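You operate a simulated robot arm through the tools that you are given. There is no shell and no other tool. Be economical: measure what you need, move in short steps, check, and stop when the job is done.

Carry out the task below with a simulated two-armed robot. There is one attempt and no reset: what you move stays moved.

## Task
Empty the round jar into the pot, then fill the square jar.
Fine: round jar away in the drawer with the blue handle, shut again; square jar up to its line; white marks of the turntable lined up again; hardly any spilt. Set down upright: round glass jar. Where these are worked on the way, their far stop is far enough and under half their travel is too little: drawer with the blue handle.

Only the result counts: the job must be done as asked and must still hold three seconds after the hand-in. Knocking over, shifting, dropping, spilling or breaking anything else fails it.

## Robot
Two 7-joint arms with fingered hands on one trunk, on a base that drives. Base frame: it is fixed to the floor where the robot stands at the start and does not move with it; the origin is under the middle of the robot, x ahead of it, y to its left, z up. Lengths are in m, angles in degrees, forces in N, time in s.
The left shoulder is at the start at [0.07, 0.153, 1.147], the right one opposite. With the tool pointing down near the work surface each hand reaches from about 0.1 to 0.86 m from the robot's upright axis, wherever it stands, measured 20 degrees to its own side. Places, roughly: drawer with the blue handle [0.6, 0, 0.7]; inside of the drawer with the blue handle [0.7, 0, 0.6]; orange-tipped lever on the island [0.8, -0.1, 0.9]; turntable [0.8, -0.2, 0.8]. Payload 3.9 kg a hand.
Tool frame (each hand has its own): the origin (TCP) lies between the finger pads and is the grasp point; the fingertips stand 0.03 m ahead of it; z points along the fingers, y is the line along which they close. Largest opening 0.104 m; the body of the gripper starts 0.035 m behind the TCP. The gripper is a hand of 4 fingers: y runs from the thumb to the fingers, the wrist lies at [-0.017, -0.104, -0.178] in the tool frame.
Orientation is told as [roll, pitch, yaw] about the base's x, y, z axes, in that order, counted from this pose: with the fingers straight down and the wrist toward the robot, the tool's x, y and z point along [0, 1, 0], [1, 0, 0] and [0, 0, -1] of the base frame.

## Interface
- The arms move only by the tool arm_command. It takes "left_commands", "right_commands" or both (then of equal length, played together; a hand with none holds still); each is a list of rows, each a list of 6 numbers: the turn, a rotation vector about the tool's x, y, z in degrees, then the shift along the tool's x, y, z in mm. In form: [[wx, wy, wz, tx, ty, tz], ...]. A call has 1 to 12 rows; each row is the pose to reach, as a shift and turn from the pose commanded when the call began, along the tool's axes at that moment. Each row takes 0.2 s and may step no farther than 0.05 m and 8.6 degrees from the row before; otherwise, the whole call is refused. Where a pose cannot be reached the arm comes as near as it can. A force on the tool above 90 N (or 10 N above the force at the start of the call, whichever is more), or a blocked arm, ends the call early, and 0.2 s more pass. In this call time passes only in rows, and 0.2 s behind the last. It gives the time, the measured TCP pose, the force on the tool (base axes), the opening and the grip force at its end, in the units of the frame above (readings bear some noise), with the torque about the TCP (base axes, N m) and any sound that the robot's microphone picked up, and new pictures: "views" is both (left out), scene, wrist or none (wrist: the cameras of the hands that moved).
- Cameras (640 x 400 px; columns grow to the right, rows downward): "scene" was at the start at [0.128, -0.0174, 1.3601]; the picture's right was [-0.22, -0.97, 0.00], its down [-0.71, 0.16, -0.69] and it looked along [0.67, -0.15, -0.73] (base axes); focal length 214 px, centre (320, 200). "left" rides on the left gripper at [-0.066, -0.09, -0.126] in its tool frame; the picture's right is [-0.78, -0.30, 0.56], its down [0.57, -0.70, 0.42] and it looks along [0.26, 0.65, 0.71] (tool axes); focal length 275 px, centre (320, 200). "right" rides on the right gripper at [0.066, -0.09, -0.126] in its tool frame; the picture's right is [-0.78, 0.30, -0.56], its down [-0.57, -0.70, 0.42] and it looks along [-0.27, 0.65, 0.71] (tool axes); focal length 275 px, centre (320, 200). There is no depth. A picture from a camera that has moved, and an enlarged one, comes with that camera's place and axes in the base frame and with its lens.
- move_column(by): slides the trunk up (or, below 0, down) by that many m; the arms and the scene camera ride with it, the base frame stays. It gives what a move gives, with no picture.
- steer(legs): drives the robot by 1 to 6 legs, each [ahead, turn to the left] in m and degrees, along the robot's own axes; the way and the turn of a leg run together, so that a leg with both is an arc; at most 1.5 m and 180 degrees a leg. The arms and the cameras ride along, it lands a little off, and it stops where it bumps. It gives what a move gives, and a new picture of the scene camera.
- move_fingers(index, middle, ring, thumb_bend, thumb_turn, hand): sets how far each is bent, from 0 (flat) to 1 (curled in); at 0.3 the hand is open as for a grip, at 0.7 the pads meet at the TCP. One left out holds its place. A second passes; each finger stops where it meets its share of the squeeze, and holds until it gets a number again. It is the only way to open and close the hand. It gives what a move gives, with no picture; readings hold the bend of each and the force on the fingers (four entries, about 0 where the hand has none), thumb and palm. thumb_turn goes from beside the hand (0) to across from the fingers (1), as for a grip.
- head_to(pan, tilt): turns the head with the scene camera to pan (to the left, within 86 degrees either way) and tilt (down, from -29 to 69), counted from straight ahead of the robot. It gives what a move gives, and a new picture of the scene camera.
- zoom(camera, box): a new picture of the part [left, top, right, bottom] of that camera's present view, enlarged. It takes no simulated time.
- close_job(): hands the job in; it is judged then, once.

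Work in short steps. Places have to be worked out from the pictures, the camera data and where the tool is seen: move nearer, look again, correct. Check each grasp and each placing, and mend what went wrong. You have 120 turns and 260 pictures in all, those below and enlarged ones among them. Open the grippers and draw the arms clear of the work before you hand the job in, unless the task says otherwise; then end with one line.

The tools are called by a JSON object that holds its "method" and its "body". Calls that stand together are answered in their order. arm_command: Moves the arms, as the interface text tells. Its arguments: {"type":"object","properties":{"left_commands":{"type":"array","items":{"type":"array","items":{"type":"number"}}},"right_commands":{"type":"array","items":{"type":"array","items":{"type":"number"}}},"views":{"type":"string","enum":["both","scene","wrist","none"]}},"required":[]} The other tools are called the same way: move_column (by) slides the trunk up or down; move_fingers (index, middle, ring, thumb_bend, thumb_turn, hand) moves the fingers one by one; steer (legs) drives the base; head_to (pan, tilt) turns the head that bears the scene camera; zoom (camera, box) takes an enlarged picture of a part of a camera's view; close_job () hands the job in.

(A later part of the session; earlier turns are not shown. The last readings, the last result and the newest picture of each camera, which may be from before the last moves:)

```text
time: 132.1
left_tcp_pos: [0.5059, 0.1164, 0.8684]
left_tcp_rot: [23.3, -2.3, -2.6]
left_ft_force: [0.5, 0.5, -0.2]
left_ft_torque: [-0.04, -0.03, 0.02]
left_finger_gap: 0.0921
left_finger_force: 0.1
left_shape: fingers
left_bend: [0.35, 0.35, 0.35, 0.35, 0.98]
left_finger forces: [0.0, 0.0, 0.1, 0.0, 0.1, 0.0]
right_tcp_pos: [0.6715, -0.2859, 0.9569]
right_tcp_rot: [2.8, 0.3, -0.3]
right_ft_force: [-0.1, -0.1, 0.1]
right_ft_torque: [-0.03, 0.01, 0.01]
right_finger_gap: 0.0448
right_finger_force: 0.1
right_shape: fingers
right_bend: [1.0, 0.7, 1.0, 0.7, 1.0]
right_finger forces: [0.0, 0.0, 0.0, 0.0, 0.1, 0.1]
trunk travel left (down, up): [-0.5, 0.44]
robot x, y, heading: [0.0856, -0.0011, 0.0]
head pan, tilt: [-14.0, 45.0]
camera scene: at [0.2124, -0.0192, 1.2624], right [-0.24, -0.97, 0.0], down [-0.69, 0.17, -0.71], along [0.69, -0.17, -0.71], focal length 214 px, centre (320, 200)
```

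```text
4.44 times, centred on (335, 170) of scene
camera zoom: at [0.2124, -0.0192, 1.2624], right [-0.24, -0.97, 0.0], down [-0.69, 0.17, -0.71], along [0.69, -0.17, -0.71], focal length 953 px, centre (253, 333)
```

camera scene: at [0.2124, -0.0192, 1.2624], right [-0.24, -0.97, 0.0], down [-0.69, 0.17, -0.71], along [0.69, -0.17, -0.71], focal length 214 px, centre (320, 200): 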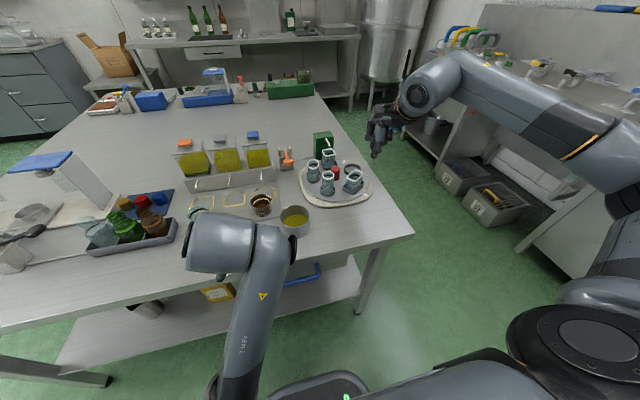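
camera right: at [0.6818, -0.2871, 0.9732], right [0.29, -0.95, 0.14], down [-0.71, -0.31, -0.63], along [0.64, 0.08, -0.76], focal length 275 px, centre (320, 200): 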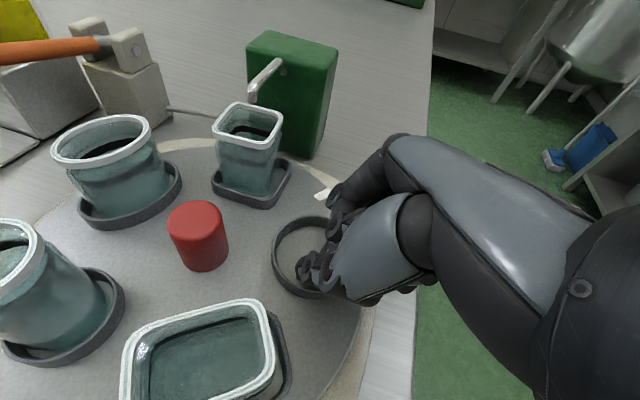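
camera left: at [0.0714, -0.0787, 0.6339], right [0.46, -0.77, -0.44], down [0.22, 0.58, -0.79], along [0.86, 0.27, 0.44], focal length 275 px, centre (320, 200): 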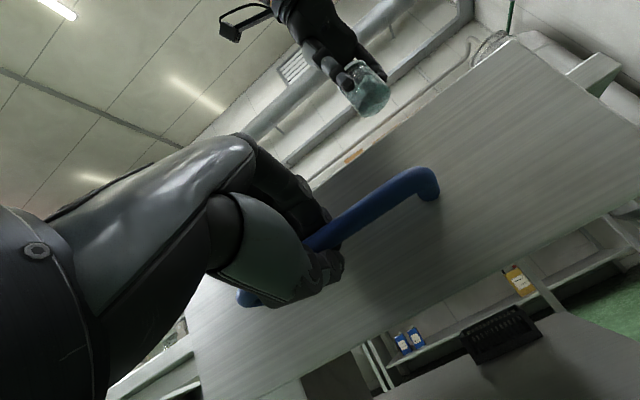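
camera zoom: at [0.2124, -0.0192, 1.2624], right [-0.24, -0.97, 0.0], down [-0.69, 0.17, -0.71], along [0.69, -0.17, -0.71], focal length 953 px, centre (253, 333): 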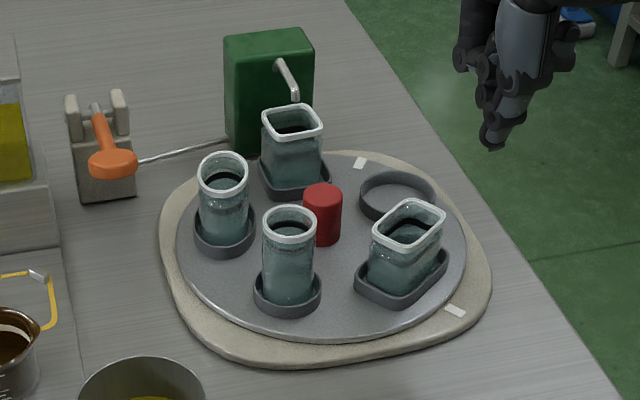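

The turntable stays put. I move the pinch above the orange knob, about (0.768, −0.06, 0.88), leaning the hand slightly right to clear the tank.

{"method": "arm_command", "body": {"right_commands": [[0, 3, 0, 35, 5, -10], [0, 6, 0, 75, 15, -15], [0, 9, 0, 115, 35, -15], [0, 12, 0, 150, 60, -15], [0, 15, 0, 185, 85, -12], [0, 17, 0, 211, 102, -8]], "views": "both"}}

{"method": "zoom", "body": {"camera": "scene", "box": [250, 100, 370, 210]}}

```text
time: 133.5
left_tcp_pos: [0.5077, 0.1158, 0.8674]
left_tcp_rot: [23.3, -2.1, -2.6]
left_ft_force: [-0.5, 0.6, 0.5]
left_ft_torque: [-0.02, -0.03, 0.01]
left_finger_gap: 0.0917
left_finger_force: 0.2
left_shape: fingers
left_bend: [0.35, 0.35, 0.35, 0.35, 0.98]
left_finger forces: [0.0, 0.0, 0.0, 0.1, 0.0, 0.0]
right_tcp_pos: [0.7786, -0.0751, 0.9714]
right_tcp_rot: [19.8, 0.3, -0.2]
right_ft_force: [0.7, -0.1, 0.0]
right_ft_torque: [0.01, 0.02, -0.04]
right_finger_gap: 0.0449
right_finger_force: 0.1
right_shape: fingers
right_bend: [1.0, 0.7, 1.0, 0.7, 1.0]
right_finger forces: [0.1, 0.0, 0.1, 0.0, 0.1, 0.0]
trunk travel left (down, up): [-0.5, 0.44]
robot x, y, heading: [0.0867, 0.0033, -0.4]
head pan, tilt: [-14.0, 45.0]
camera scene: at [0.214, -0.0191, 1.2622], right [-0.24, -0.97, 0.0], down [-0.69, 0.17, -0.71], along [0.69, -0.17, -0.71], focal length 214 px, centre (320, 200)
camera right: at [0.6886, -0.0558, 1.1135], right [0.29, -0.92, 0.26], down [-0.71, -0.39, -0.59], along [0.64, -0.01, -0.77], focal length 275 px, centre (320, 200)
```

scene: 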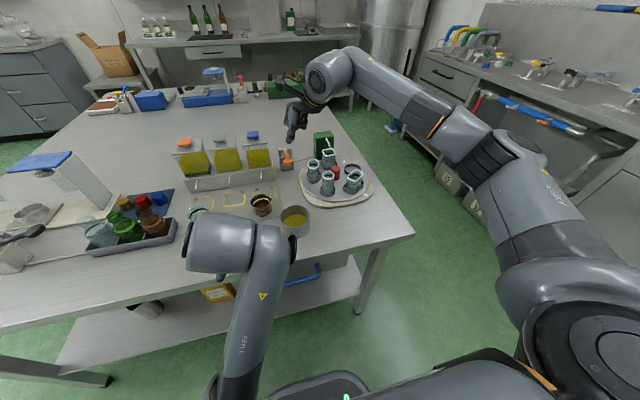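
right: 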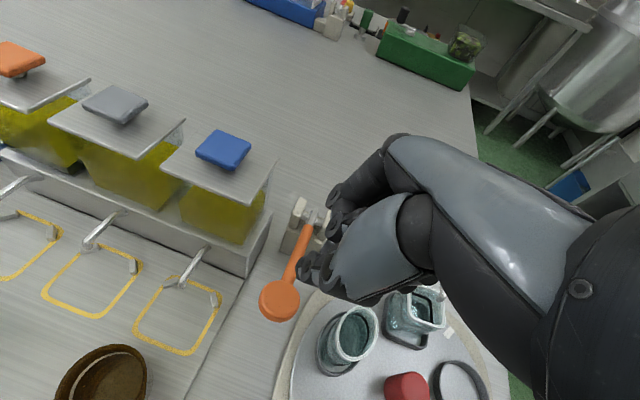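

```text
3.64 times, centred on (310, 155) of scene
camera zoom: at [0.214, -0.0191, 1.2622], right [-0.24, -0.97, 0.0], down [-0.69, 0.17, -0.71], along [0.69, -0.17, -0.71], focal length 780 px, centre (356, 364)
```

zoom: 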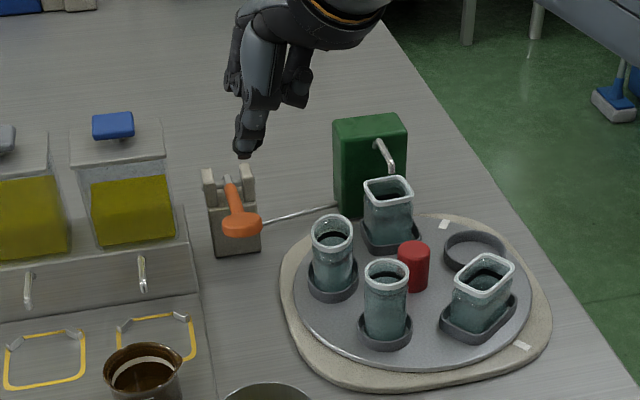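

The view shows both the knob (0.768, −0.06) and the jar. I lower the tip onto the knob.

{"method": "arm_command", "body": {"right_commands": [[0, 0, 0, 2, -3, 17], [0, 0, 0, -4, -5, 34], [0, 0, 0, -10, -5, 48]], "views": "wrist"}}

{"method": "zoom", "body": {"camera": "scene", "box": [270, 120, 350, 190]}}

```text
time: 134.3
left_tcp_pos: [0.5066, 0.1159, 0.8666]
left_tcp_rot: [23.4, -2.2, -2.7]
left_ft_force: [-0.4, 0.4, -0.1]
left_ft_torque: [-0.02, 0.0, -0.01]
left_finger_gap: 0.0919
left_finger_force: 0.1
left_shape: fingers
left_bend: [0.35, 0.35, 0.35, 0.35, 0.98]
left_finger forces: [0.0, 0.0, 0.0, 0.1, 0.0, 0.0]
right_tcp_pos: [0.7712, -0.07, 0.9249]
right_tcp_rot: [20.1, 0.3, -0.3]
right_ft_force: [-0.4, -0.7, 0.4]
right_ft_torque: [0.0, 0.01, 0.01]
right_finger_gap: 0.0449
right_finger_force: 0.1
right_shape: fingers
right_bend: [1.0, 0.7, 1.0, 0.7, 1.0]
right_finger forces: [0.0, 0.1, 0.0, 0.1, 0.0, 0.0]
trunk travel left (down, up): [-0.5, 0.44]
robot x, y, heading: [0.0851, -0.0006, -0.2]
head pan, tilt: [-14.0, 45.0]
camera right: at [0.6809, -0.0498, 1.0665], right [0.29, -0.92, 0.26], down [-0.71, -0.39, -0.59], along [0.64, -0.01, -0.77], focal length 275 px, centre (320, 200)
```

right: 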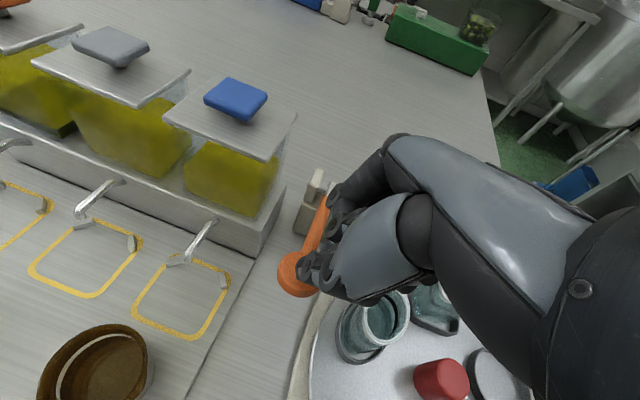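

```text
5.71 times, centred on (310, 155) of scene
camera zoom: at [0.2139, -0.02, 1.2622], right [-0.24, -0.97, 0.0], down [-0.69, 0.17, -0.71], along [0.69, -0.17, -0.71], focal length 1226 px, centre (377, 457)
```

zoom: 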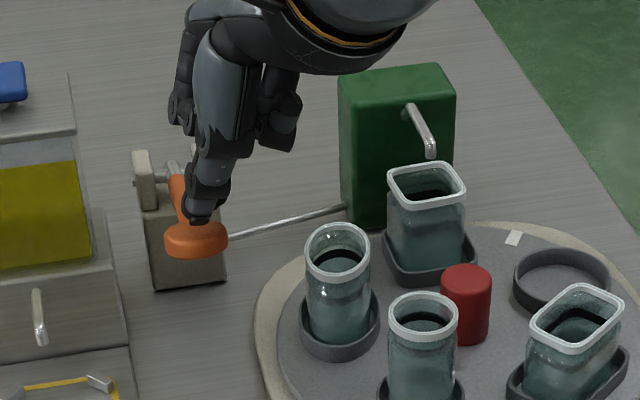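

The tip is just above the knob. I press in small steps and watch the jar.

{"method": "arm_command", "body": {"right_commands": [[0, 0, 0, -2, 0, 6], [0, 0, 0, -4, 0, 11], [0, 0, 0, -5, 0, 15]], "views": "none"}}

{"method": "zoom", "body": {"camera": "scene", "box": [280, 125, 350, 185]}}

```text
time: 135.1
left_tcp_pos: [0.5068, 0.1166, 0.8668]
left_tcp_rot: [23.4, -2.1, -2.6]
left_ft_force: [0.0, 0.3, -0.3]
left_ft_torque: [-0.01, -0.03, -0.03]
left_finger_gap: 0.0917
left_finger_force: 0.0
left_shape: fingers
left_bend: [0.35, 0.35, 0.35, 0.35, 0.98]
left_finger forces: [0.0, 0.0, 0.1, 0.0, 0.0, 0.0]
right_tcp_pos: [0.7701, -0.0678, 0.9113]
right_tcp_rot: [19.9, 0.3, -0.3]
right_ft_force: [0.1, -0.8, 1.9]
right_ft_torque: [-0.04, -0.05, -0.01]
right_finger_gap: 0.0452
right_finger_force: 0.3
right_shape: fingers
right_bend: [1.0, 0.7, 1.0, 0.7, 1.0]
right_finger forces: [0.0, 1.7, 0.1, 0.0, 0.0, 0.0]
trunk travel left (down, up): [-0.5, 0.44]
robot x, y, heading: [0.0843, -0.0007, -0.0]
head pan, tilt: [-14.0, 45.0]
```

```text
6.67 times, centred on (315, 155) of scene
camera zoom: at [0.2134, -0.0201, 1.2623], right [-0.24, -0.97, 0.0], down [-0.69, 0.17, -0.71], along [0.69, -0.17, -0.71], focal length 1430 px, centre (353, 500)
```

zoom: 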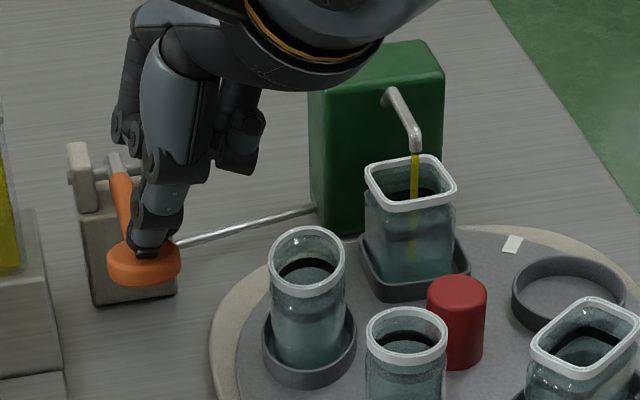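

The stream runs into the jar. I hold the lever a little and look again.

{"method": "arm_command", "body": {"right_commands": [[0, 0, 0, 0, 0, 0], [0, 0, 0, 0, 0, 0], [0, 0, 0, 0, 0, 0], [0, 0, 0, 0, 0, 0]], "views": "none"}}

{"method": "zoom", "body": {"camera": "scene", "box": [310, 135, 350, 175]}}

```text
time: 136.1
left_tcp_pos: [0.5063, 0.1168, 0.8669]
left_tcp_rot: [23.3, -2.2, -2.8]
left_ft_force: [0.8, 0.5, -0.3]
left_ft_torque: [0.02, 0.0, 0.01]
left_finger_gap: 0.0919
left_finger_force: 0.0
left_shape: fingers
left_bend: [0.35, 0.35, 0.35, 0.35, 0.98]
left_finger forces: [0.0, 0.0, 0.1, 0.0, 0.0, 0.0]
right_tcp_pos: [0.7693, -0.0671, 0.9109]
right_tcp_rot: [19.9, 0.3, -0.3]
right_ft_force: [0.8, -0.5, 0.7]
right_ft_torque: [-0.05, 0.0, -0.01]
right_finger_gap: 0.045
right_finger_force: 1.4
right_shape: fingers
right_bend: [1.0, 0.7, 1.0, 0.7, 1.0]
right_finger forces: [0.0, 1.6, 0.1, 0.0, 0.1, 0.0]
trunk travel left (down, up): [-0.5, 0.44]
robot x, y, heading: [0.0834, 0.0015, 0.3]
head pan, tilt: [-14.0, 45.0]
```

```text
10.00 times, centred on (330, 155) of scene
camera zoom: at [0.2134, -0.02, 1.2623], right [-0.24, -0.97, 0.0], down [-0.69, 0.17, -0.71], along [0.69, -0.17, -0.71], focal length 2145 px, centre (220, 650)
```

zoom: 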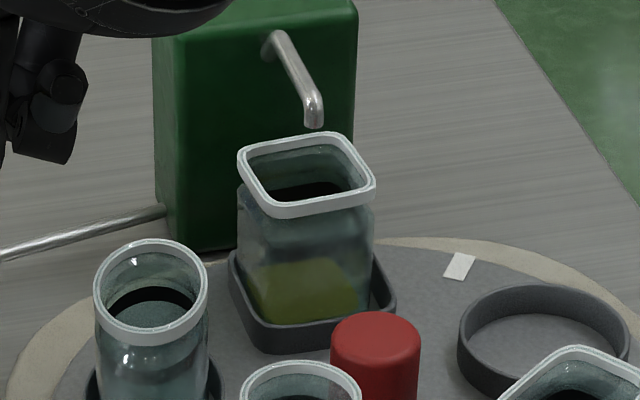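

The jar is about a third full and the stream paused. I press slightly more and watch.

{"method": "arm_command", "body": {"right_commands": [[0, 0, 0, -1, 0, 3]], "views": "none"}}

{"method": "zoom", "body": {"camera": "scene", "box": [300, 130, 350, 175]}}

```text
time: 136.5
left_tcp_pos: [0.5067, 0.1157, 0.8688]
left_tcp_rot: [23.4, -2.1, -2.7]
left_ft_force: [0.0, -0.1, 0.4]
left_ft_torque: [0.0, -0.01, 0.02]
left_finger_gap: 0.092
left_finger_force: 0.0
left_shape: fingers
left_bend: [0.35, 0.35, 0.35, 0.35, 0.98]
left_finger forces: [0.0, 0.0, 0.0, 0.1, 0.0, 0.1]
right_tcp_pos: [0.7693, -0.0678, 0.9073]
right_tcp_rot: [19.9, 0.4, -0.3]
right_ft_force: [-0.8, -1.0, 2.1]
right_ft_torque: [-0.03, -0.04, 0.0]
right_finger_gap: 0.0448
right_finger_force: 1.2
right_shape: fingers
right_bend: [1.0, 0.7, 1.0, 0.7, 1.0]
right_finger forces: [0.0, 2.0, 0.1, 0.0, 0.0, 0.0]
trunk travel left (down, up): [-0.5, 0.44]
robot x, y, heading: [0.0868, -0.0013, -0.2]
head pan, tilt: [-14.0, 45.0]
```

```text
8.89 times, centred on (325, 152) of scene
camera zoom: at [0.2133, -0.02, 1.2623], right [-0.24, -0.97, 0.0], down [-0.69, 0.17, -0.71], along [0.69, -0.17, -0.71], focal length 1906 px, centre (276, 622)
```

zoom: 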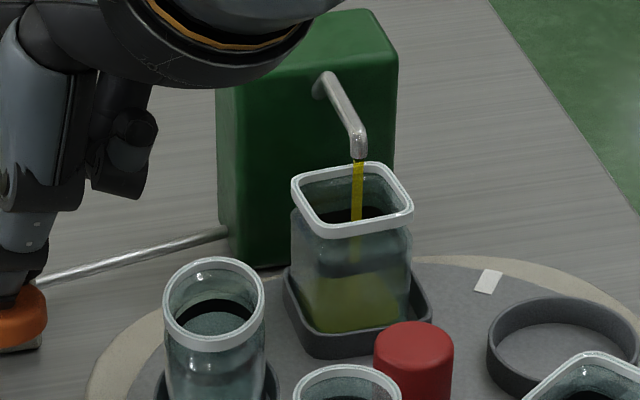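

It flows at this press. I zoom tighter to find the fill line on the jar before adding more.

{"method": "zoom", "body": {"camera": "scene", "box": [320, 145, 336, 161]}}

{"method": "zoom", "body": {"camera": "right", "box": [320, 200, 520, 400]}}

```text
16.00 times, centred on (328, 153) of scene
camera zoom: at [0.2133, -0.02, 1.2623], right [-0.24, -0.97, 0.0], down [-0.69, 0.17, -0.71], along [0.69, -0.17, -0.71], focal length 3432 px, centre (192, 952)
```

zoom: 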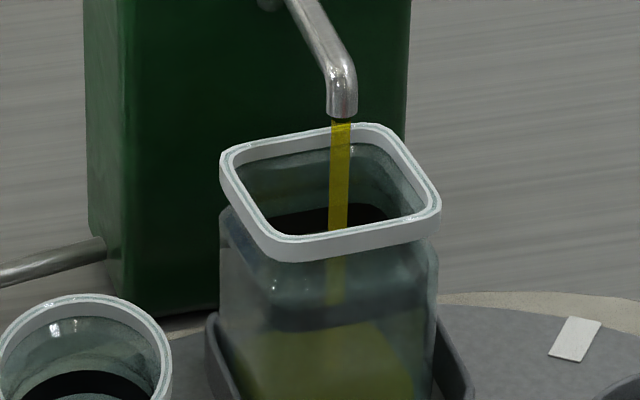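

```text
2.00 times, centred on (420, 300) of right
camera zoom: at [0.6796, -0.0483, 1.0479], right [0.29, -0.92, 0.26], down [-0.71, -0.39, -0.59], along [0.64, -0.01, -0.76], focal length 551 px, centre (120, 0)
```

zoom: 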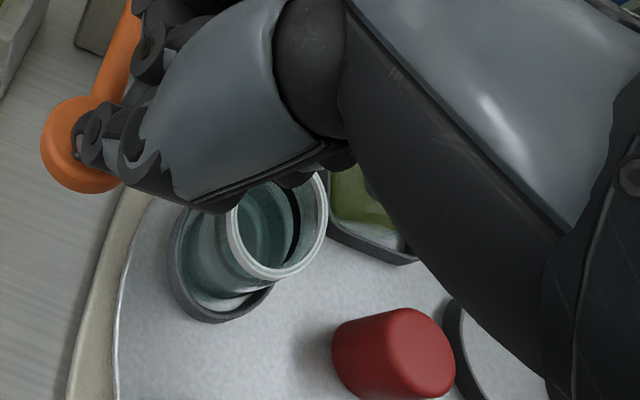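

I look at the lower part of the jar to tell the liquid's front edge from its back edge.

{"method": "zoom", "body": {"camera": "scene", "box": [316, 148, 344, 170]}}

```text
16.00 times, centred on (330, 159) of scene
camera zoom: at [0.2133, -0.02, 1.2623], right [-0.24, -0.97, 0.0], down [-0.69, 0.17, -0.71], along [0.69, -0.17, -0.71], focal length 3432 px, centre (160, 856)
```

zoom: 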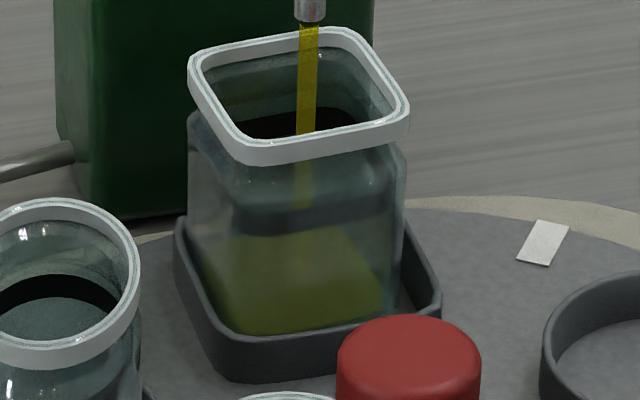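

The liquid forms only a thin layer: its surface spans image rows 230–320, while the line loop is at 120 (back) to 215 (front). I hold 1.6 s more.

{"method": "arm_command", "body": {"right_commands": [[0, 0, 0, 0, 0, 0], [0, 0, 0, 0, 0, 0], [0, 0, 0, 0, 0, 0], [0, 0, 0, 0, 0, 0], [0, 0, 0, 0, 0, 0], [0, 0, 0, 0, 0, 0], [0, 0, 0, 0, 0, 0], [0, 0, 0, 0, 0, 0]], "views": "none"}}

{"method": "zoom", "body": {"camera": "scene", "box": [316, 148, 344, 170]}}

```text
time: 138.3
left_tcp_pos: [0.5058, 0.1148, 0.8687]
left_tcp_rot: [23.2, -2.1, -2.7]
left_ft_force: [-0.4, -0.7, -0.1]
left_ft_torque: [-0.01, -0.02, -0.03]
left_finger_gap: 0.0921
left_finger_force: 0.2
left_shape: fingers
left_bend: [0.35, 0.35, 0.35, 0.35, 0.98]
left_finger forces: [0.1, 0.0, 0.1, 0.0, 0.1, 0.0]
right_tcp_pos: [0.7702, -0.0681, 0.9074]
right_tcp_rot: [19.8, 0.3, -0.2]
right_ft_force: [-0.6, 0.1, 1.6]
right_ft_torque: [0.0, -0.03, -0.01]
right_finger_gap: 0.0452
right_finger_force: 1.2
right_shape: fingers
right_bend: [1.0, 0.7, 1.0, 0.7, 1.0]
right_finger forces: [0.1, 2.1, 0.1, 0.1, 0.0, 0.0]
trunk travel left (down, up): [-0.5, 0.44]
robot x, y, heading: [0.0839, -0.001, 0.0]
head pan, tilt: [-14.0, 45.0]
```

```text
16.00 times, centred on (330, 159) of scene
camera zoom: at [0.2133, -0.0199, 1.2623], right [-0.24, -0.97, 0.0], down [-0.69, 0.17, -0.71], along [0.69, -0.17, -0.71], focal length 3432 px, centre (160, 856)
```

zoom: 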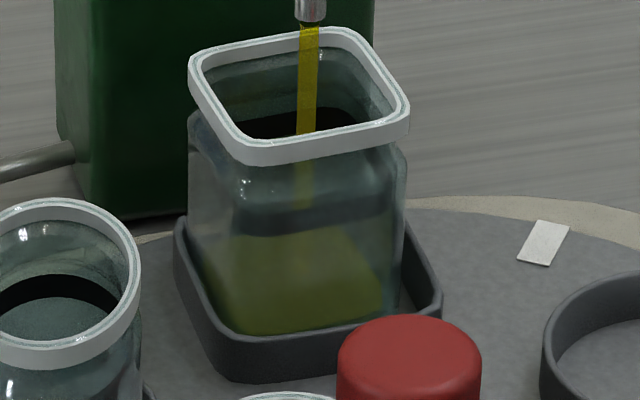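

The level rises slowly. I press 2 mm further and hold 2.2 s.

{"method": "arm_command", "body": {"right_commands": [[0, 0, 0, -0.7, 0, 2], [0, 0, 0, -0.7, 0, 2], [0, 0, 0, -0.7, 0, 2], [0, 0, 0, -0.7, 0, 2], [0, 0, 0, -0.7, 0, 2], [0, 0, 0, -0.7, 0, 2], [0, 0, 0, -0.7, 0, 2], [0, 0, 0, -0.7, 0, 2], [0, 0, 0, -0.7, 0, 2], [0, 0, 0, -0.7, 0, 2]], "views": "none"}}

{"method": "zoom", "body": {"camera": "scene", "box": [316, 148, 344, 170]}}

```text
time: 140.5
left_tcp_pos: [0.5057, 0.1157, 0.8691]
left_tcp_rot: [23.3, -2.1, -2.7]
left_ft_force: [0.2, 0.1, 0.8]
left_ft_torque: [-0.03, 0.02, 0.02]
left_finger_gap: 0.0917
left_finger_force: 0.2
left_shape: fingers
left_bend: [0.35, 0.35, 0.35, 0.35, 0.98]
left_finger forces: [0.0, 0.0, 0.1, 0.0, 0.0, 0.0]
right_tcp_pos: [0.7707, -0.0676, 0.9058]
right_tcp_rot: [20.0, 0.3, -0.4]
right_ft_force: [-1.4, -0.2, 2.4]
right_ft_torque: [0.02, 0.0, -0.01]
right_finger_gap: 0.0448
right_finger_force: 1.2
right_shape: fingers
right_bend: [1.0, 0.71, 1.0, 0.7, 1.0]
right_finger forces: [0.1, 2.2, 0.1, 0.1, 0.0, 0.0]
trunk travel left (down, up): [-0.5, 0.44]
robot x, y, heading: [0.0824, 0.0021, -0.3]
head pan, tilt: [-14.0, 45.0]
```

```text
16.00 times, centred on (330, 159) of scene
camera zoom: at [0.2131, -0.0198, 1.2623], right [-0.24, -0.97, 0.0], down [-0.69, 0.17, -0.71], along [0.69, -0.17, -0.71], focal length 3432 px, centre (160, 856)
```

zoom: 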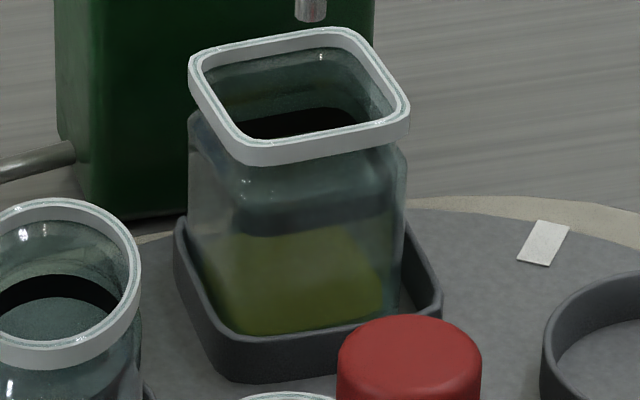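

The stream stops when the lever holds still: it behaves like a pump stroke. I press 12 mm further and look.

{"method": "arm_command", "body": {"right_commands": [[0, 0, 0, -1.4, 0, 4], [0, 0, 0, -2.8, 0, 8], [0, 0, 0, -4.2, 0, 11.5]], "views": "none"}}

{"method": "zoom", "body": {"camera": "scene", "box": [290, 130, 350, 180]}}

```text
time: 141.3
left_tcp_pos: [0.5066, 0.116, 0.8663]
left_tcp_rot: [23.3, -2.1, -2.6]
left_ft_force: [0.3, 0.0, -0.2]
left_ft_torque: [0.02, 0.0, -0.01]
left_finger_gap: 0.0918
left_finger_force: 0.1
left_shape: fingers
left_bend: [0.35, 0.35, 0.35, 0.35, 0.98]
left_finger forces: [0.1, 0.0, 0.0, 0.0, 0.0, 0.0]
right_tcp_pos: [0.7709, -0.0676, 0.8931]
right_tcp_rot: [20.0, 0.2, -0.3]
right_ft_force: [-0.2, 0.7, 3.6]
right_ft_torque: [0.01, 0.01, 0.01]
right_finger_gap: 0.045
right_finger_force: 2.1
right_shape: fingers
right_bend: [1.0, 0.71, 1.0, 0.7, 1.0]
right_finger forces: [0.0, 3.3, 0.0, 0.0, 0.0, 0.0]
trunk travel left (down, up): [-0.5, 0.44]
robot x, y, heading: [0.0843, -0.0018, -0.0]
head pan, tilt: [-14.0, 45.0]
```

```text
8.00 times, centred on (320, 155) of scene
camera zoom: at [0.213, -0.0198, 1.2623], right [-0.24, -0.97, 0.0], down [-0.69, 0.17, -0.71], along [0.69, -0.17, -0.71], focal length 1716 px, centre (320, 560)
```

zoom: 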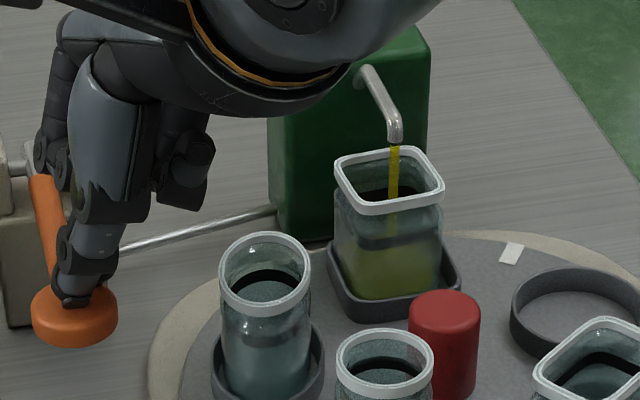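

It flows again. I hold briefly to see whether it keeps running.

{"method": "arm_command", "body": {"right_commands": [[0, 0, 0, 0, 0, 0], [0, 0, 0, 0, 0, 0], [0, 0, 0, 0, 0, 0], [0, 0, 0, 0, 0, 0]], "views": "none"}}

{"method": "zoom", "body": {"camera": "scene", "box": [316, 148, 344, 170]}}

```text
time: 142.3
left_tcp_pos: [0.505, 0.1153, 0.8671]
left_tcp_rot: [23.3, -2.1, -2.7]
left_ft_force: [0.2, 0.8, 0.2]
left_ft_torque: [0.0, 0.01, 0.0]
left_finger_gap: 0.0921
left_finger_force: 0.0
left_shape: fingers
left_bend: [0.35, 0.35, 0.35, 0.35, 0.98]
left_finger forces: [0.0, 0.2, 0.1, 0.0, 0.0, 0.0]
right_tcp_pos: [0.7692, -0.0676, 0.8918]
right_tcp_rot: [19.9, 0.3, -0.3]
right_ft_force: [0.3, 0.0, 2.7]
right_ft_torque: [-0.02, 0.0, -0.05]
right_finger_gap: 0.0447
right_finger_force: 2.0
right_shape: fingers
right_bend: [1.0, 0.71, 1.0, 0.7, 1.0]
right_finger forces: [0.1, 3.2, 0.1, 0.0, 0.0, 0.0]
trunk travel left (down, up): [-0.5, 0.44]
robot x, y, heading: [0.0839, -0.0008, -0.2]
head pan, tilt: [-14.0, 45.0]
```

```text
16.00 times, centred on (330, 159) of scene
camera zoom: at [0.213, -0.0198, 1.2623], right [-0.24, -0.97, 0.0], down [-0.69, 0.17, -0.71], along [0.69, -0.17, -0.71], focal length 3432 px, centre (160, 856)
```

zoom: 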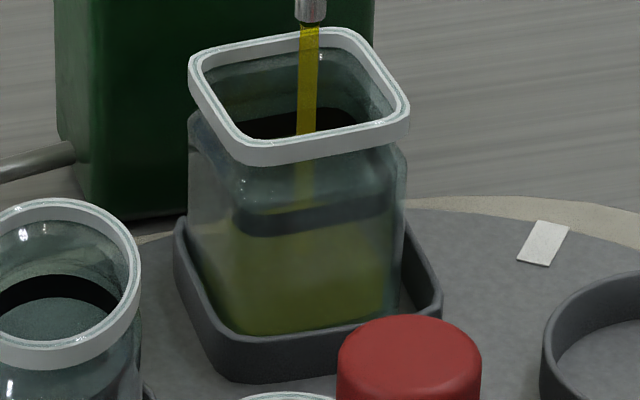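

About 30% of the way to the line and still running. I hold 2 s more.

{"method": "arm_command", "body": {"right_commands": [[0, 0, 0, 0, 0, 0], [0, 0, 0, 0, 0, 0], [0, 0, 0, 0, 0, 0], [0, 0, 0, 0, 0, 0], [0, 0, 0, 0, 0, 0], [0, 0, 0, 0, 0, 0], [0, 0, 0, 0, 0, 0], [0, 0, 0, 0, 0, 0], [0, 0, 0, 0, 0, 0]], "views": "none"}}

{"method": "zoom", "body": {"camera": "scene", "box": [316, 148, 344, 170]}}

```text
time: 144.3
left_tcp_pos: [0.505, 0.1161, 0.8671]
left_tcp_rot: [23.3, -2.1, -2.7]
left_ft_force: [0.1, 0.2, 0.3]
left_ft_torque: [0.0, -0.02, 0.01]
left_finger_gap: 0.0917
left_finger_force: 0.0
left_shape: fingers
left_bend: [0.35, 0.35, 0.35, 0.35, 0.98]
left_finger forces: [0.1, 0.1, 0.0, 0.1, 0.0, 0.0]
right_tcp_pos: [0.7706, -0.0676, 0.8924]
right_tcp_rot: [19.9, 0.3, -0.4]
right_ft_force: [-0.5, 0.6, 3.0]
right_ft_torque: [0.03, 0.0, -0.01]
right_finger_gap: 0.0449
right_finger_force: 2.1
right_shape: fingers
right_bend: [1.0, 0.71, 1.0, 0.7, 1.0]
right_finger forces: [0.1, 3.3, 0.0, 0.1, 0.1, 0.1]
trunk travel left (down, up): [-0.5, 0.44]
robot x, y, heading: [0.0814, 0.0008, -0.4]
head pan, tilt: [-14.0, 45.0]
```

```text
16.00 times, centred on (330, 159) of scene
camera zoom: at [0.213, -0.0197, 1.2623], right [-0.24, -0.97, 0.0], down [-0.69, 0.17, -0.71], along [0.69, -0.17, -0.71], focal length 3432 px, centre (160, 856)
```

zoom: 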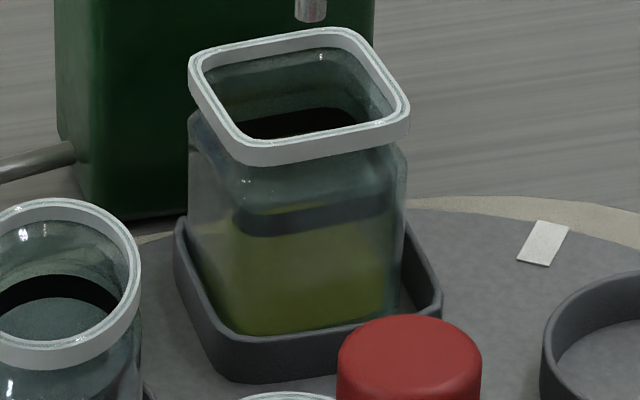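

It stopped again: the dose follows lever travel. I press 15 mm more, then hold.

{"method": "arm_command", "body": {"right_commands": [[0, 0, 0, -1.4, 0, 4], [0, 0, 0, -2.8, 0, 8], [0, 0, 0, -4, -1, 12], [0, 0, 0, -5, -1, 14], [0, 0, 0, -5, -1, 14], [0, 0, 0, -5, -1, 14], [0, 0, 0, -5, -1, 14], [0, 0, 0, -5, -1, 14], [0, 0, 0, -5, -1, 14]], "views": "none"}}

{"method": "zoom", "body": {"camera": "scene", "box": [290, 130, 350, 180]}}

{"method": "zoom", "body": {"camera": "scene", "box": [316, 148, 344, 170]}}

```text
time: 146.3
left_tcp_pos: [0.5067, 0.1151, 0.8665]
left_tcp_rot: [23.3, -2.0, -2.7]
left_ft_force: [-0.5, -0.2, 0.0]
left_ft_torque: [-0.02, 0.01, 0.01]
left_finger_gap: 0.0921
left_finger_force: 0.0
left_shape: fingers
left_bend: [0.35, 0.35, 0.35, 0.35, 0.98]
left_finger forces: [0.1, 0.1, 0.0, 0.1, 0.0, 0.0]
right_tcp_pos: [0.7694, -0.0678, 0.8778]
right_tcp_rot: [19.8, 0.3, -0.3]
right_ft_force: [0.8, -0.3, 4.4]
right_ft_torque: [-0.02, -0.06, 0.02]
right_finger_gap: 0.0451
right_finger_force: 2.3
right_shape: fingers
right_bend: [1.0, 0.71, 1.0, 0.7, 1.0]
right_finger forces: [0.0, 4.6, 0.0, 0.0, 0.0, 0.0]
trunk travel left (down, up): [-0.5, 0.44]
robot x, y, heading: [0.0801, 0.0013, 0.0]
head pan, tilt: [-14.0, 45.0]
```

```text
8.00 times, centred on (320, 155) of scene
camera zoom: at [0.213, -0.0198, 1.2623], right [-0.24, -0.97, 0.0], down [-0.69, 0.17, -0.71], along [0.69, -0.17, -0.71], focal length 1716 px, centre (320, 560)
```

zoom: 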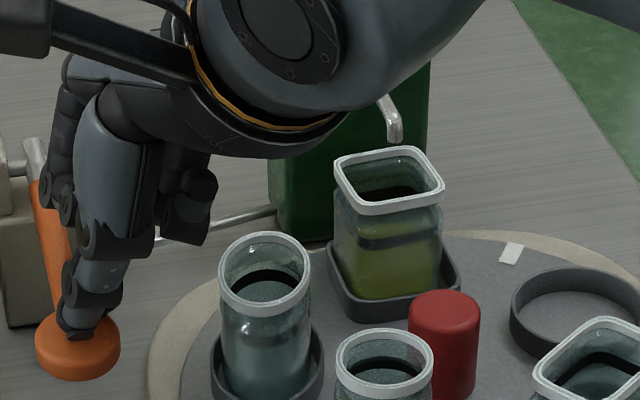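

```text
16.00 times, centred on (330, 159) of scene
camera zoom: at [0.213, -0.0198, 1.2623], right [-0.24, -0.97, 0.0], down [-0.69, 0.17, -0.71], along [0.69, -0.17, -0.71], focal length 3432 px, centre (160, 856)
```

zoom: 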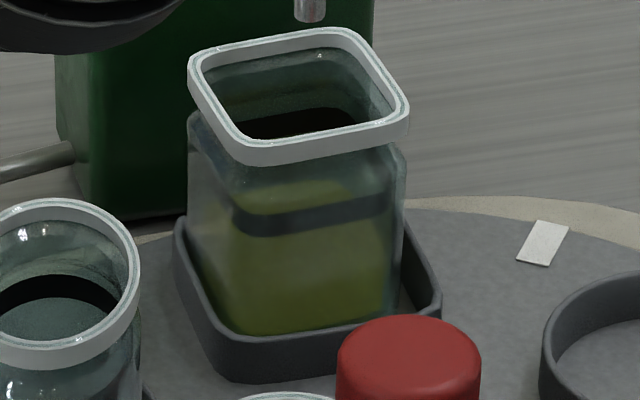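

Half way (surface back edge at row 180; target 120). Pressing deeper would bring the palm near a jar, so I release the lever fully and try a second stroke.

{"method": "arm_command", "body": {"right_commands": [[0, 0, 0, 4, 0, -11], [0, 0, 0, 8, 0, -22], [0, 0, 0, 12, 0, -33], [0, 0, 0, 15, 1, -40], [0, 0, 0, 15, 1, -40]], "views": "none"}}

{"method": "zoom", "body": {"camera": "scene", "box": [290, 130, 350, 180]}}

```text
time: 147.5
left_tcp_pos: [0.5062, 0.1151, 0.8672]
left_tcp_rot: [23.4, -2.1, -2.7]
left_ft_force: [0.1, 0.6, -1.0]
left_ft_torque: [-0.03, 0.01, 0.03]
left_finger_gap: 0.092
left_finger_force: 0.0
left_shape: fingers
left_bend: [0.35, 0.35, 0.35, 0.35, 0.98]
left_finger forces: [0.0, 0.0, 0.0, 0.0, 0.1, 0.0]
right_tcp_pos: [0.7705, -0.0671, 0.9195]
right_tcp_rot: [19.9, 0.2, -0.3]
right_ft_force: [-0.1, 0.0, 0.4]
right_ft_torque: [-0.03, 0.02, 0.02]
right_finger_gap: 0.0449
right_finger_force: 0.0
right_shape: fingers
right_bend: [1.0, 0.7, 1.0, 0.7, 1.0]
right_finger forces: [0.0, 0.1, 0.0, 0.1, 0.0, 0.0]
trunk travel left (down, up): [-0.5, 0.44]
robot x, y, heading: [0.0853, 0.0006, -0.3]
head pan, tilt: [-14.0, 45.0]
```

```text
8.00 times, centred on (320, 155) of scene
camera zoom: at [0.2136, -0.02, 1.2622], right [-0.24, -0.97, 0.0], down [-0.69, 0.17, -0.71], along [0.69, -0.17, -0.71], focal length 1716 px, centre (320, 560)
```

zoom: 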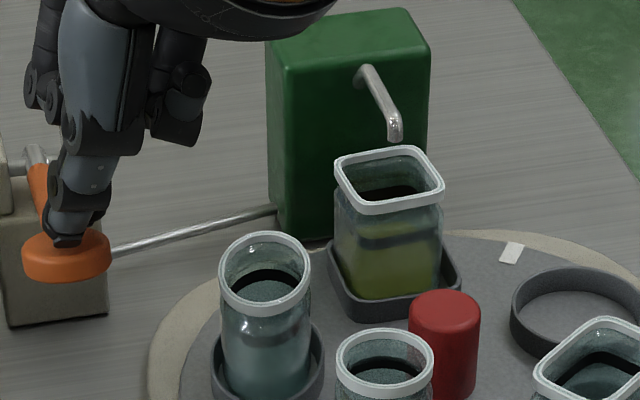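

The lever sprang back. I make a second stroke of about 27 mm, with holding time.

{"method": "arm_command", "body": {"right_commands": [[0, 0, 0, -3, 0, 8], [0, 0, 0, -5, 0, 14], [0, 0, 0, -7, 0, 19], [0, 0, 0, -9, 0, 25], [0, 0, 0, -9, 0, 25], [0, 0, 0, -9, 0, 25], [0, 0, 0, -9, 0, 25], [0, 0, 0, -9, 0, 25], [0, 0, 0, -9, 0, 25]], "views": "none"}}

{"method": "zoom", "body": {"camera": "scene", "box": [316, 148, 344, 170]}}

```text
time: 149.5
left_tcp_pos: [0.5055, 0.1142, 0.8671]
left_tcp_rot: [23.2, -2.1, -2.7]
left_ft_force: [0.7, 0.5, -0.5]
left_ft_torque: [0.0, -0.02, -0.04]
left_finger_gap: 0.092
left_finger_force: 0.0
left_shape: fingers
left_bend: [0.35, 0.35, 0.35, 0.35, 0.98]
left_finger forces: [0.1, 0.1, 0.1, 0.0, 0.0, 0.1]
right_tcp_pos: [0.7699, -0.0674, 0.8938]
right_tcp_rot: [19.9, 0.3, -0.3]
right_ft_force: [-0.2, 2.0, 3.3]
right_ft_torque: [0.03, 0.02, 0.04]
right_finger_gap: 0.0446
right_finger_force: 1.3
right_shape: fingers
right_bend: [1.0, 0.71, 1.0, 0.7, 1.0]
right_finger forces: [0.0, 3.1, 0.0, 0.0, 0.0, 0.0]
trunk travel left (down, up): [-0.5, 0.44]
robot x, y, heading: [0.0853, -0.002, -0.1]
head pan, tilt: [-14.0, 45.0]
```

```text
16.00 times, centred on (330, 159) of scene
camera zoom: at [0.2131, -0.0196, 1.2623], right [-0.24, -0.97, 0.0], down [-0.69, 0.17, -0.71], along [0.69, -0.17, -0.71], focal length 3432 px, centre (160, 856)
```

zoom: 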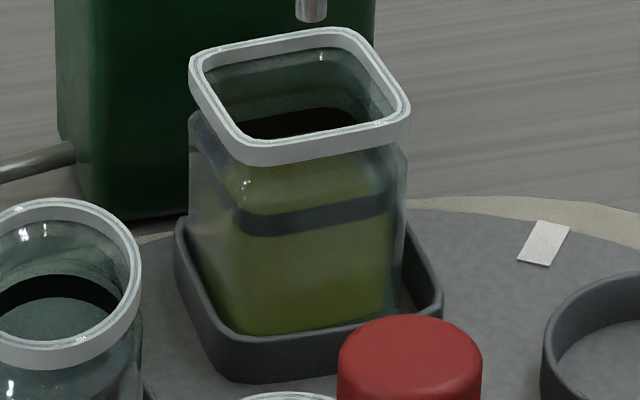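

Level keeps rising (back edge near row 157). I press 14 mm more and hold.

{"method": "arm_command", "body": {"right_commands": [[0, 0, 0, -1.4, 0, 4], [0, 0, 0, -2.8, 0, 8], [0, 0, 0, -4, -1, 12], [0, 0, 0, -5, -1, 14], [0, 0, 0, -5, -1, 14], [0, 0, 0, -5, -1, 14], [0, 0, 0, -5, -1, 14], [0, 0, 0, -5, -1, 14], [0, 0, 0, -5, -1, 14]], "views": "none"}}

{"method": "zoom", "body": {"camera": "scene", "box": [316, 148, 344, 170]}}

```text
time: 151.5
left_tcp_pos: [0.5063, 0.116, 0.8673]
left_tcp_rot: [23.3, -2.1, -2.7]
left_ft_force: [0.3, -0.3, 0.1]
left_ft_torque: [0.0, 0.0, 0.02]
left_finger_gap: 0.0918
left_finger_force: 0.2
left_shape: fingers
left_bend: [0.35, 0.35, 0.35, 0.35, 0.98]
left_finger forces: [0.1, 0.0, 0.0, 0.0, 0.0, 0.0]
right_tcp_pos: [0.7698, -0.0666, 0.8792]
right_tcp_rot: [20.0, 0.3, -0.2]
right_ft_force: [0.8, -1.5, 3.9]
right_ft_torque: [-0.07, -0.03, -0.02]
right_finger_gap: 0.045
right_finger_force: 2.4
right_shape: fingers
right_bend: [1.0, 0.71, 1.0, 0.7, 1.0]
right_finger forces: [0.1, 4.4, 0.1, 0.0, 0.0, 0.0]
trunk travel left (down, up): [-0.5, 0.44]
robot x, y, heading: [0.0862, 0.0006, -0.0]
head pan, tilt: [-14.0, 45.0]
```

```text
16.00 times, centred on (330, 159) of scene
camera zoom: at [0.213, -0.02, 1.2623], right [-0.24, -0.97, 0.0], down [-0.69, 0.17, -0.71], along [0.69, -0.17, -0.71], focal length 3432 px, centre (160, 856)
```

zoom: 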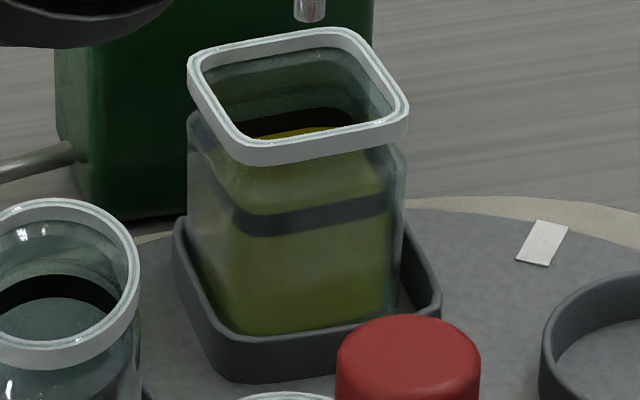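

The surface has reached the lower edge of the line. I zoom closer to judge how much is still needed.

{"method": "zoom", "body": {"camera": "scene", "box": [322, 149, 338, 159]}}

```text
16.00 times, centred on (330, 154) of scene
camera zoom: at [0.213, -0.02, 1.2623], right [-0.24, -0.97, 0.0], down [-0.69, 0.17, -0.71], along [0.69, -0.17, -0.71], focal length 3432 px, centre (160, 936)
```

zoom: 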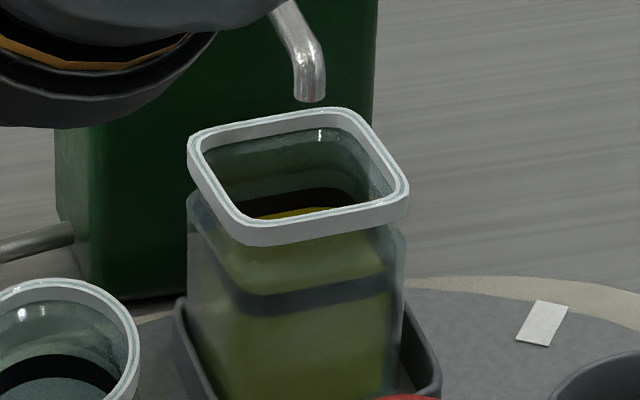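

The level is about 8 rows below the middle of the band; each mm of press gives ~1.6 rows. I press 5.5 mm and hold.

{"method": "arm_command", "body": {"right_commands": [[0, 0, 0, -1, 0, 3], [0, 0, 0, -2, 0, 5.2], [0, 0, 0, -2, 0, 5.2], [0, 0, 0, -2, 0, 5.2], [0, 0, 0, -2, 0, 5.2], [0, 0, 0, -2, 0, 5.2]], "views": "none"}}

{"method": "zoom", "body": {"camera": "scene", "box": [322, 149, 338, 159]}}

```text
time: 152.9
left_tcp_pos: [0.5063, 0.1164, 0.8676]
left_tcp_rot: [23.2, -2.1, -2.7]
left_ft_force: [0.4, 0.0, -0.3]
left_ft_torque: [-0.04, -0.01, 0.0]
left_finger_gap: 0.0922
left_finger_force: 0.1
left_shape: fingers
left_bend: [0.35, 0.35, 0.35, 0.35, 0.98]
left_finger forces: [0.0, 0.1, 0.0, 0.1, 0.0, 0.0]
right_tcp_pos: [0.7692, -0.0677, 0.8728]
right_tcp_rot: [20.0, 0.4, -0.3]
right_ft_force: [1.1, -0.6, 4.6]
right_ft_torque: [-0.03, 0.01, 0.02]
right_finger_gap: 0.0451
right_finger_force: 1.9
right_shape: fingers
right_bend: [1.0, 0.71, 1.0, 0.7, 1.0]
right_finger forces: [0.1, 4.9, 0.0, 0.1, 0.0, 0.1]
trunk travel left (down, up): [-0.5, 0.44]
robot x, y, heading: [0.0847, -0.0028, -0.1]
head pan, tilt: [-14.0, 45.0]
```

```text
16.00 times, centred on (330, 154) of scene
camera zoom: at [0.2129, -0.0198, 1.2623], right [-0.24, -0.97, 0.0], down [-0.69, 0.17, -0.71], along [0.69, -0.17, -0.71], focal length 3432 px, centre (160, 936)
```

zoom: 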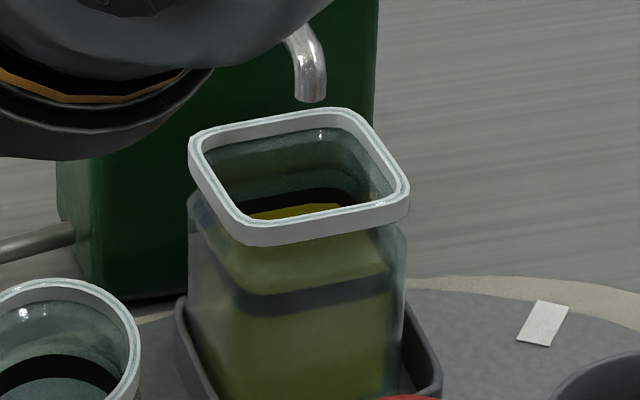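

The level now covers the lower third of the band. I add about 3 mm more.

{"method": "arm_command", "body": {"right_commands": [[0, 0, 0, -1, 0, 3], [0, 0, 0, -1, 0, 3], [0, 0, 0, -1, 0, 3], [0, 0, 0, -1, 0, 3], [0, 0, 0, -1, 0, 3]], "views": "none"}}

{"method": "zoom", "body": {"camera": "scene", "box": [322, 149, 338, 159]}}

```text
time: 154.1
left_tcp_pos: [0.5059, 0.1154, 0.8668]
left_tcp_rot: [23.2, -2.1, -2.6]
left_ft_force: [0.0, -0.3, 0.0]
left_ft_torque: [-0.01, 0.01, 0.01]
left_finger_gap: 0.0918
left_finger_force: 0.1
left_shape: fingers
left_bend: [0.35, 0.35, 0.35, 0.35, 0.98]
left_finger forces: [0.0, 0.0, 0.0, 0.1, 0.1, 0.0]
right_tcp_pos: [0.7692, -0.0672, 0.8701]
right_tcp_rot: [19.9, 0.2, -0.2]
right_ft_force: [0.6, 0.2, 4.7]
right_ft_torque: [-0.07, -0.01, -0.01]
right_finger_gap: 0.0449
right_finger_force: 2.8
right_shape: fingers
right_bend: [1.0, 0.71, 1.0, 0.7, 1.0]
right_finger forces: [0.1, 5.2, 0.0, 0.0, 0.0, 0.1]
trunk travel left (down, up): [-0.5, 0.44]
robot x, y, heading: [0.0833, -0.0002, -0.1]
head pan, tilt: [-14.0, 45.0]
```

```text
16.00 times, centred on (330, 154) of scene
camera zoom: at [0.2128, -0.0198, 1.2623], right [-0.24, -0.97, 0.0], down [-0.69, 0.17, -0.71], along [0.69, -0.17, -0.71], focal length 3432 px, centre (160, 936)
```

zoom: 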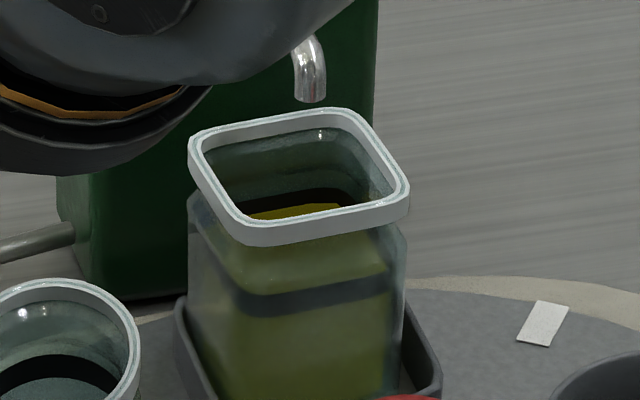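

The level is at mid-band now, so I stop. I release the lever, lift, and move back over to the ring at about (0.771, −0.272).

{"method": "arm_command", "body": {"right_commands": [[0, 0, 0, 11, 0, -31], [0, 0, 0, 23, 0, -63], [0, 0, 0, 36, -5, -98], [0, 1, 0, 0, -8, -112], [0, 2, 0, -42, -8, -126], [0, 3, 0, -84, -6, -140], [0, 4, 0, -126, -2, -154], [0, 5, 0, -168, 3, -168]], "views": "both"}}

{"method": "zoom", "body": {"camera": "scene", "box": [290, 120, 400, 220]}}

```text
time: 155.9
left_tcp_pos: [0.5055, 0.1138, 0.8673]
left_tcp_rot: [23.5, -2.1, -2.7]
left_ft_force: [0.4, 0.8, 0.2]
left_ft_torque: [0.02, 0.01, -0.02]
left_finger_gap: 0.092
left_finger_force: 0.0
left_shape: fingers
left_bend: [0.35, 0.35, 0.35, 0.35, 0.98]
left_finger forces: [0.0, 0.1, 0.0, 0.0, 0.1, 0.1]
right_tcp_pos: [0.7717, -0.283, 0.9699]
right_tcp_rot: [25.1, 0.3, -0.3]
right_ft_force: [-0.4, -0.5, -0.3]
right_ft_torque: [0.06, 0.0, 0.02]
right_finger_gap: 0.0448
right_finger_force: 0.0
right_shape: fingers
right_bend: [1.0, 0.7, 1.0, 0.7, 1.0]
right_finger forces: [0.0, 0.0, 0.0, 0.0, 0.0, 0.0]
trunk travel left (down, up): [-0.5, 0.44]
robot x, y, heading: [0.0848, -0.0022, 0.2]
head pan, tilt: [-14.0, 45.0]
camera scene: at [0.2136, -0.0212, 1.2622], right [-0.24, -0.97, 0.0], down [-0.69, 0.17, -0.71], along [0.69, -0.17, -0.71], focal length 214 px, centre (320, 200)
camera right: at [0.6814, -0.2755, 1.1126], right [0.29, -0.94, 0.18], down [-0.71, -0.34, -0.62], along [0.64, 0.06, -0.76], focal length 275 px, centre (320, 200)
```

scene: 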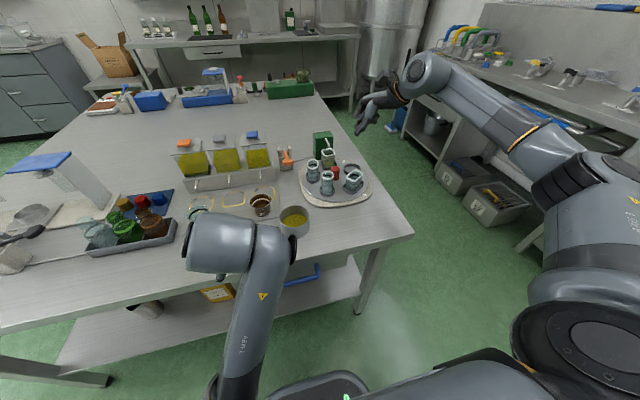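
right: 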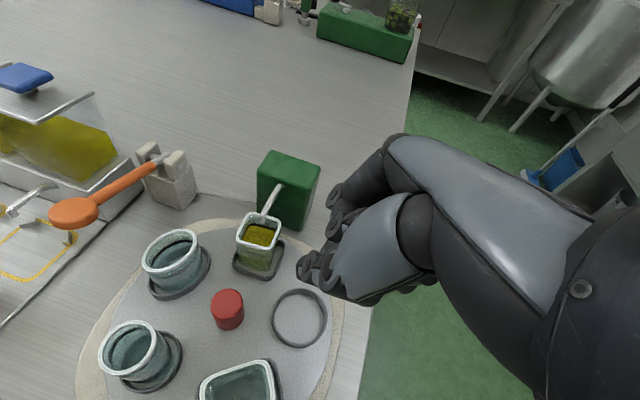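

```text
4.00 times, centred on (345, 170) of scene
camera zoom: at [0.2136, -0.0212, 1.2622], right [-0.24, -0.97, 0.0], down [-0.69, 0.17, -0.71], along [0.69, -0.17, -0.71], focal length 858 px, centre (220, 320)
```

zoom: 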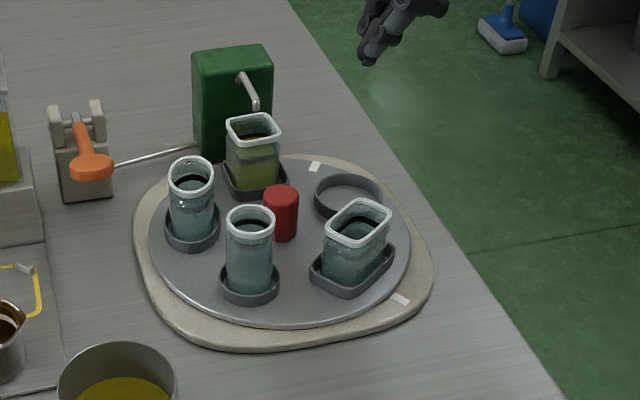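

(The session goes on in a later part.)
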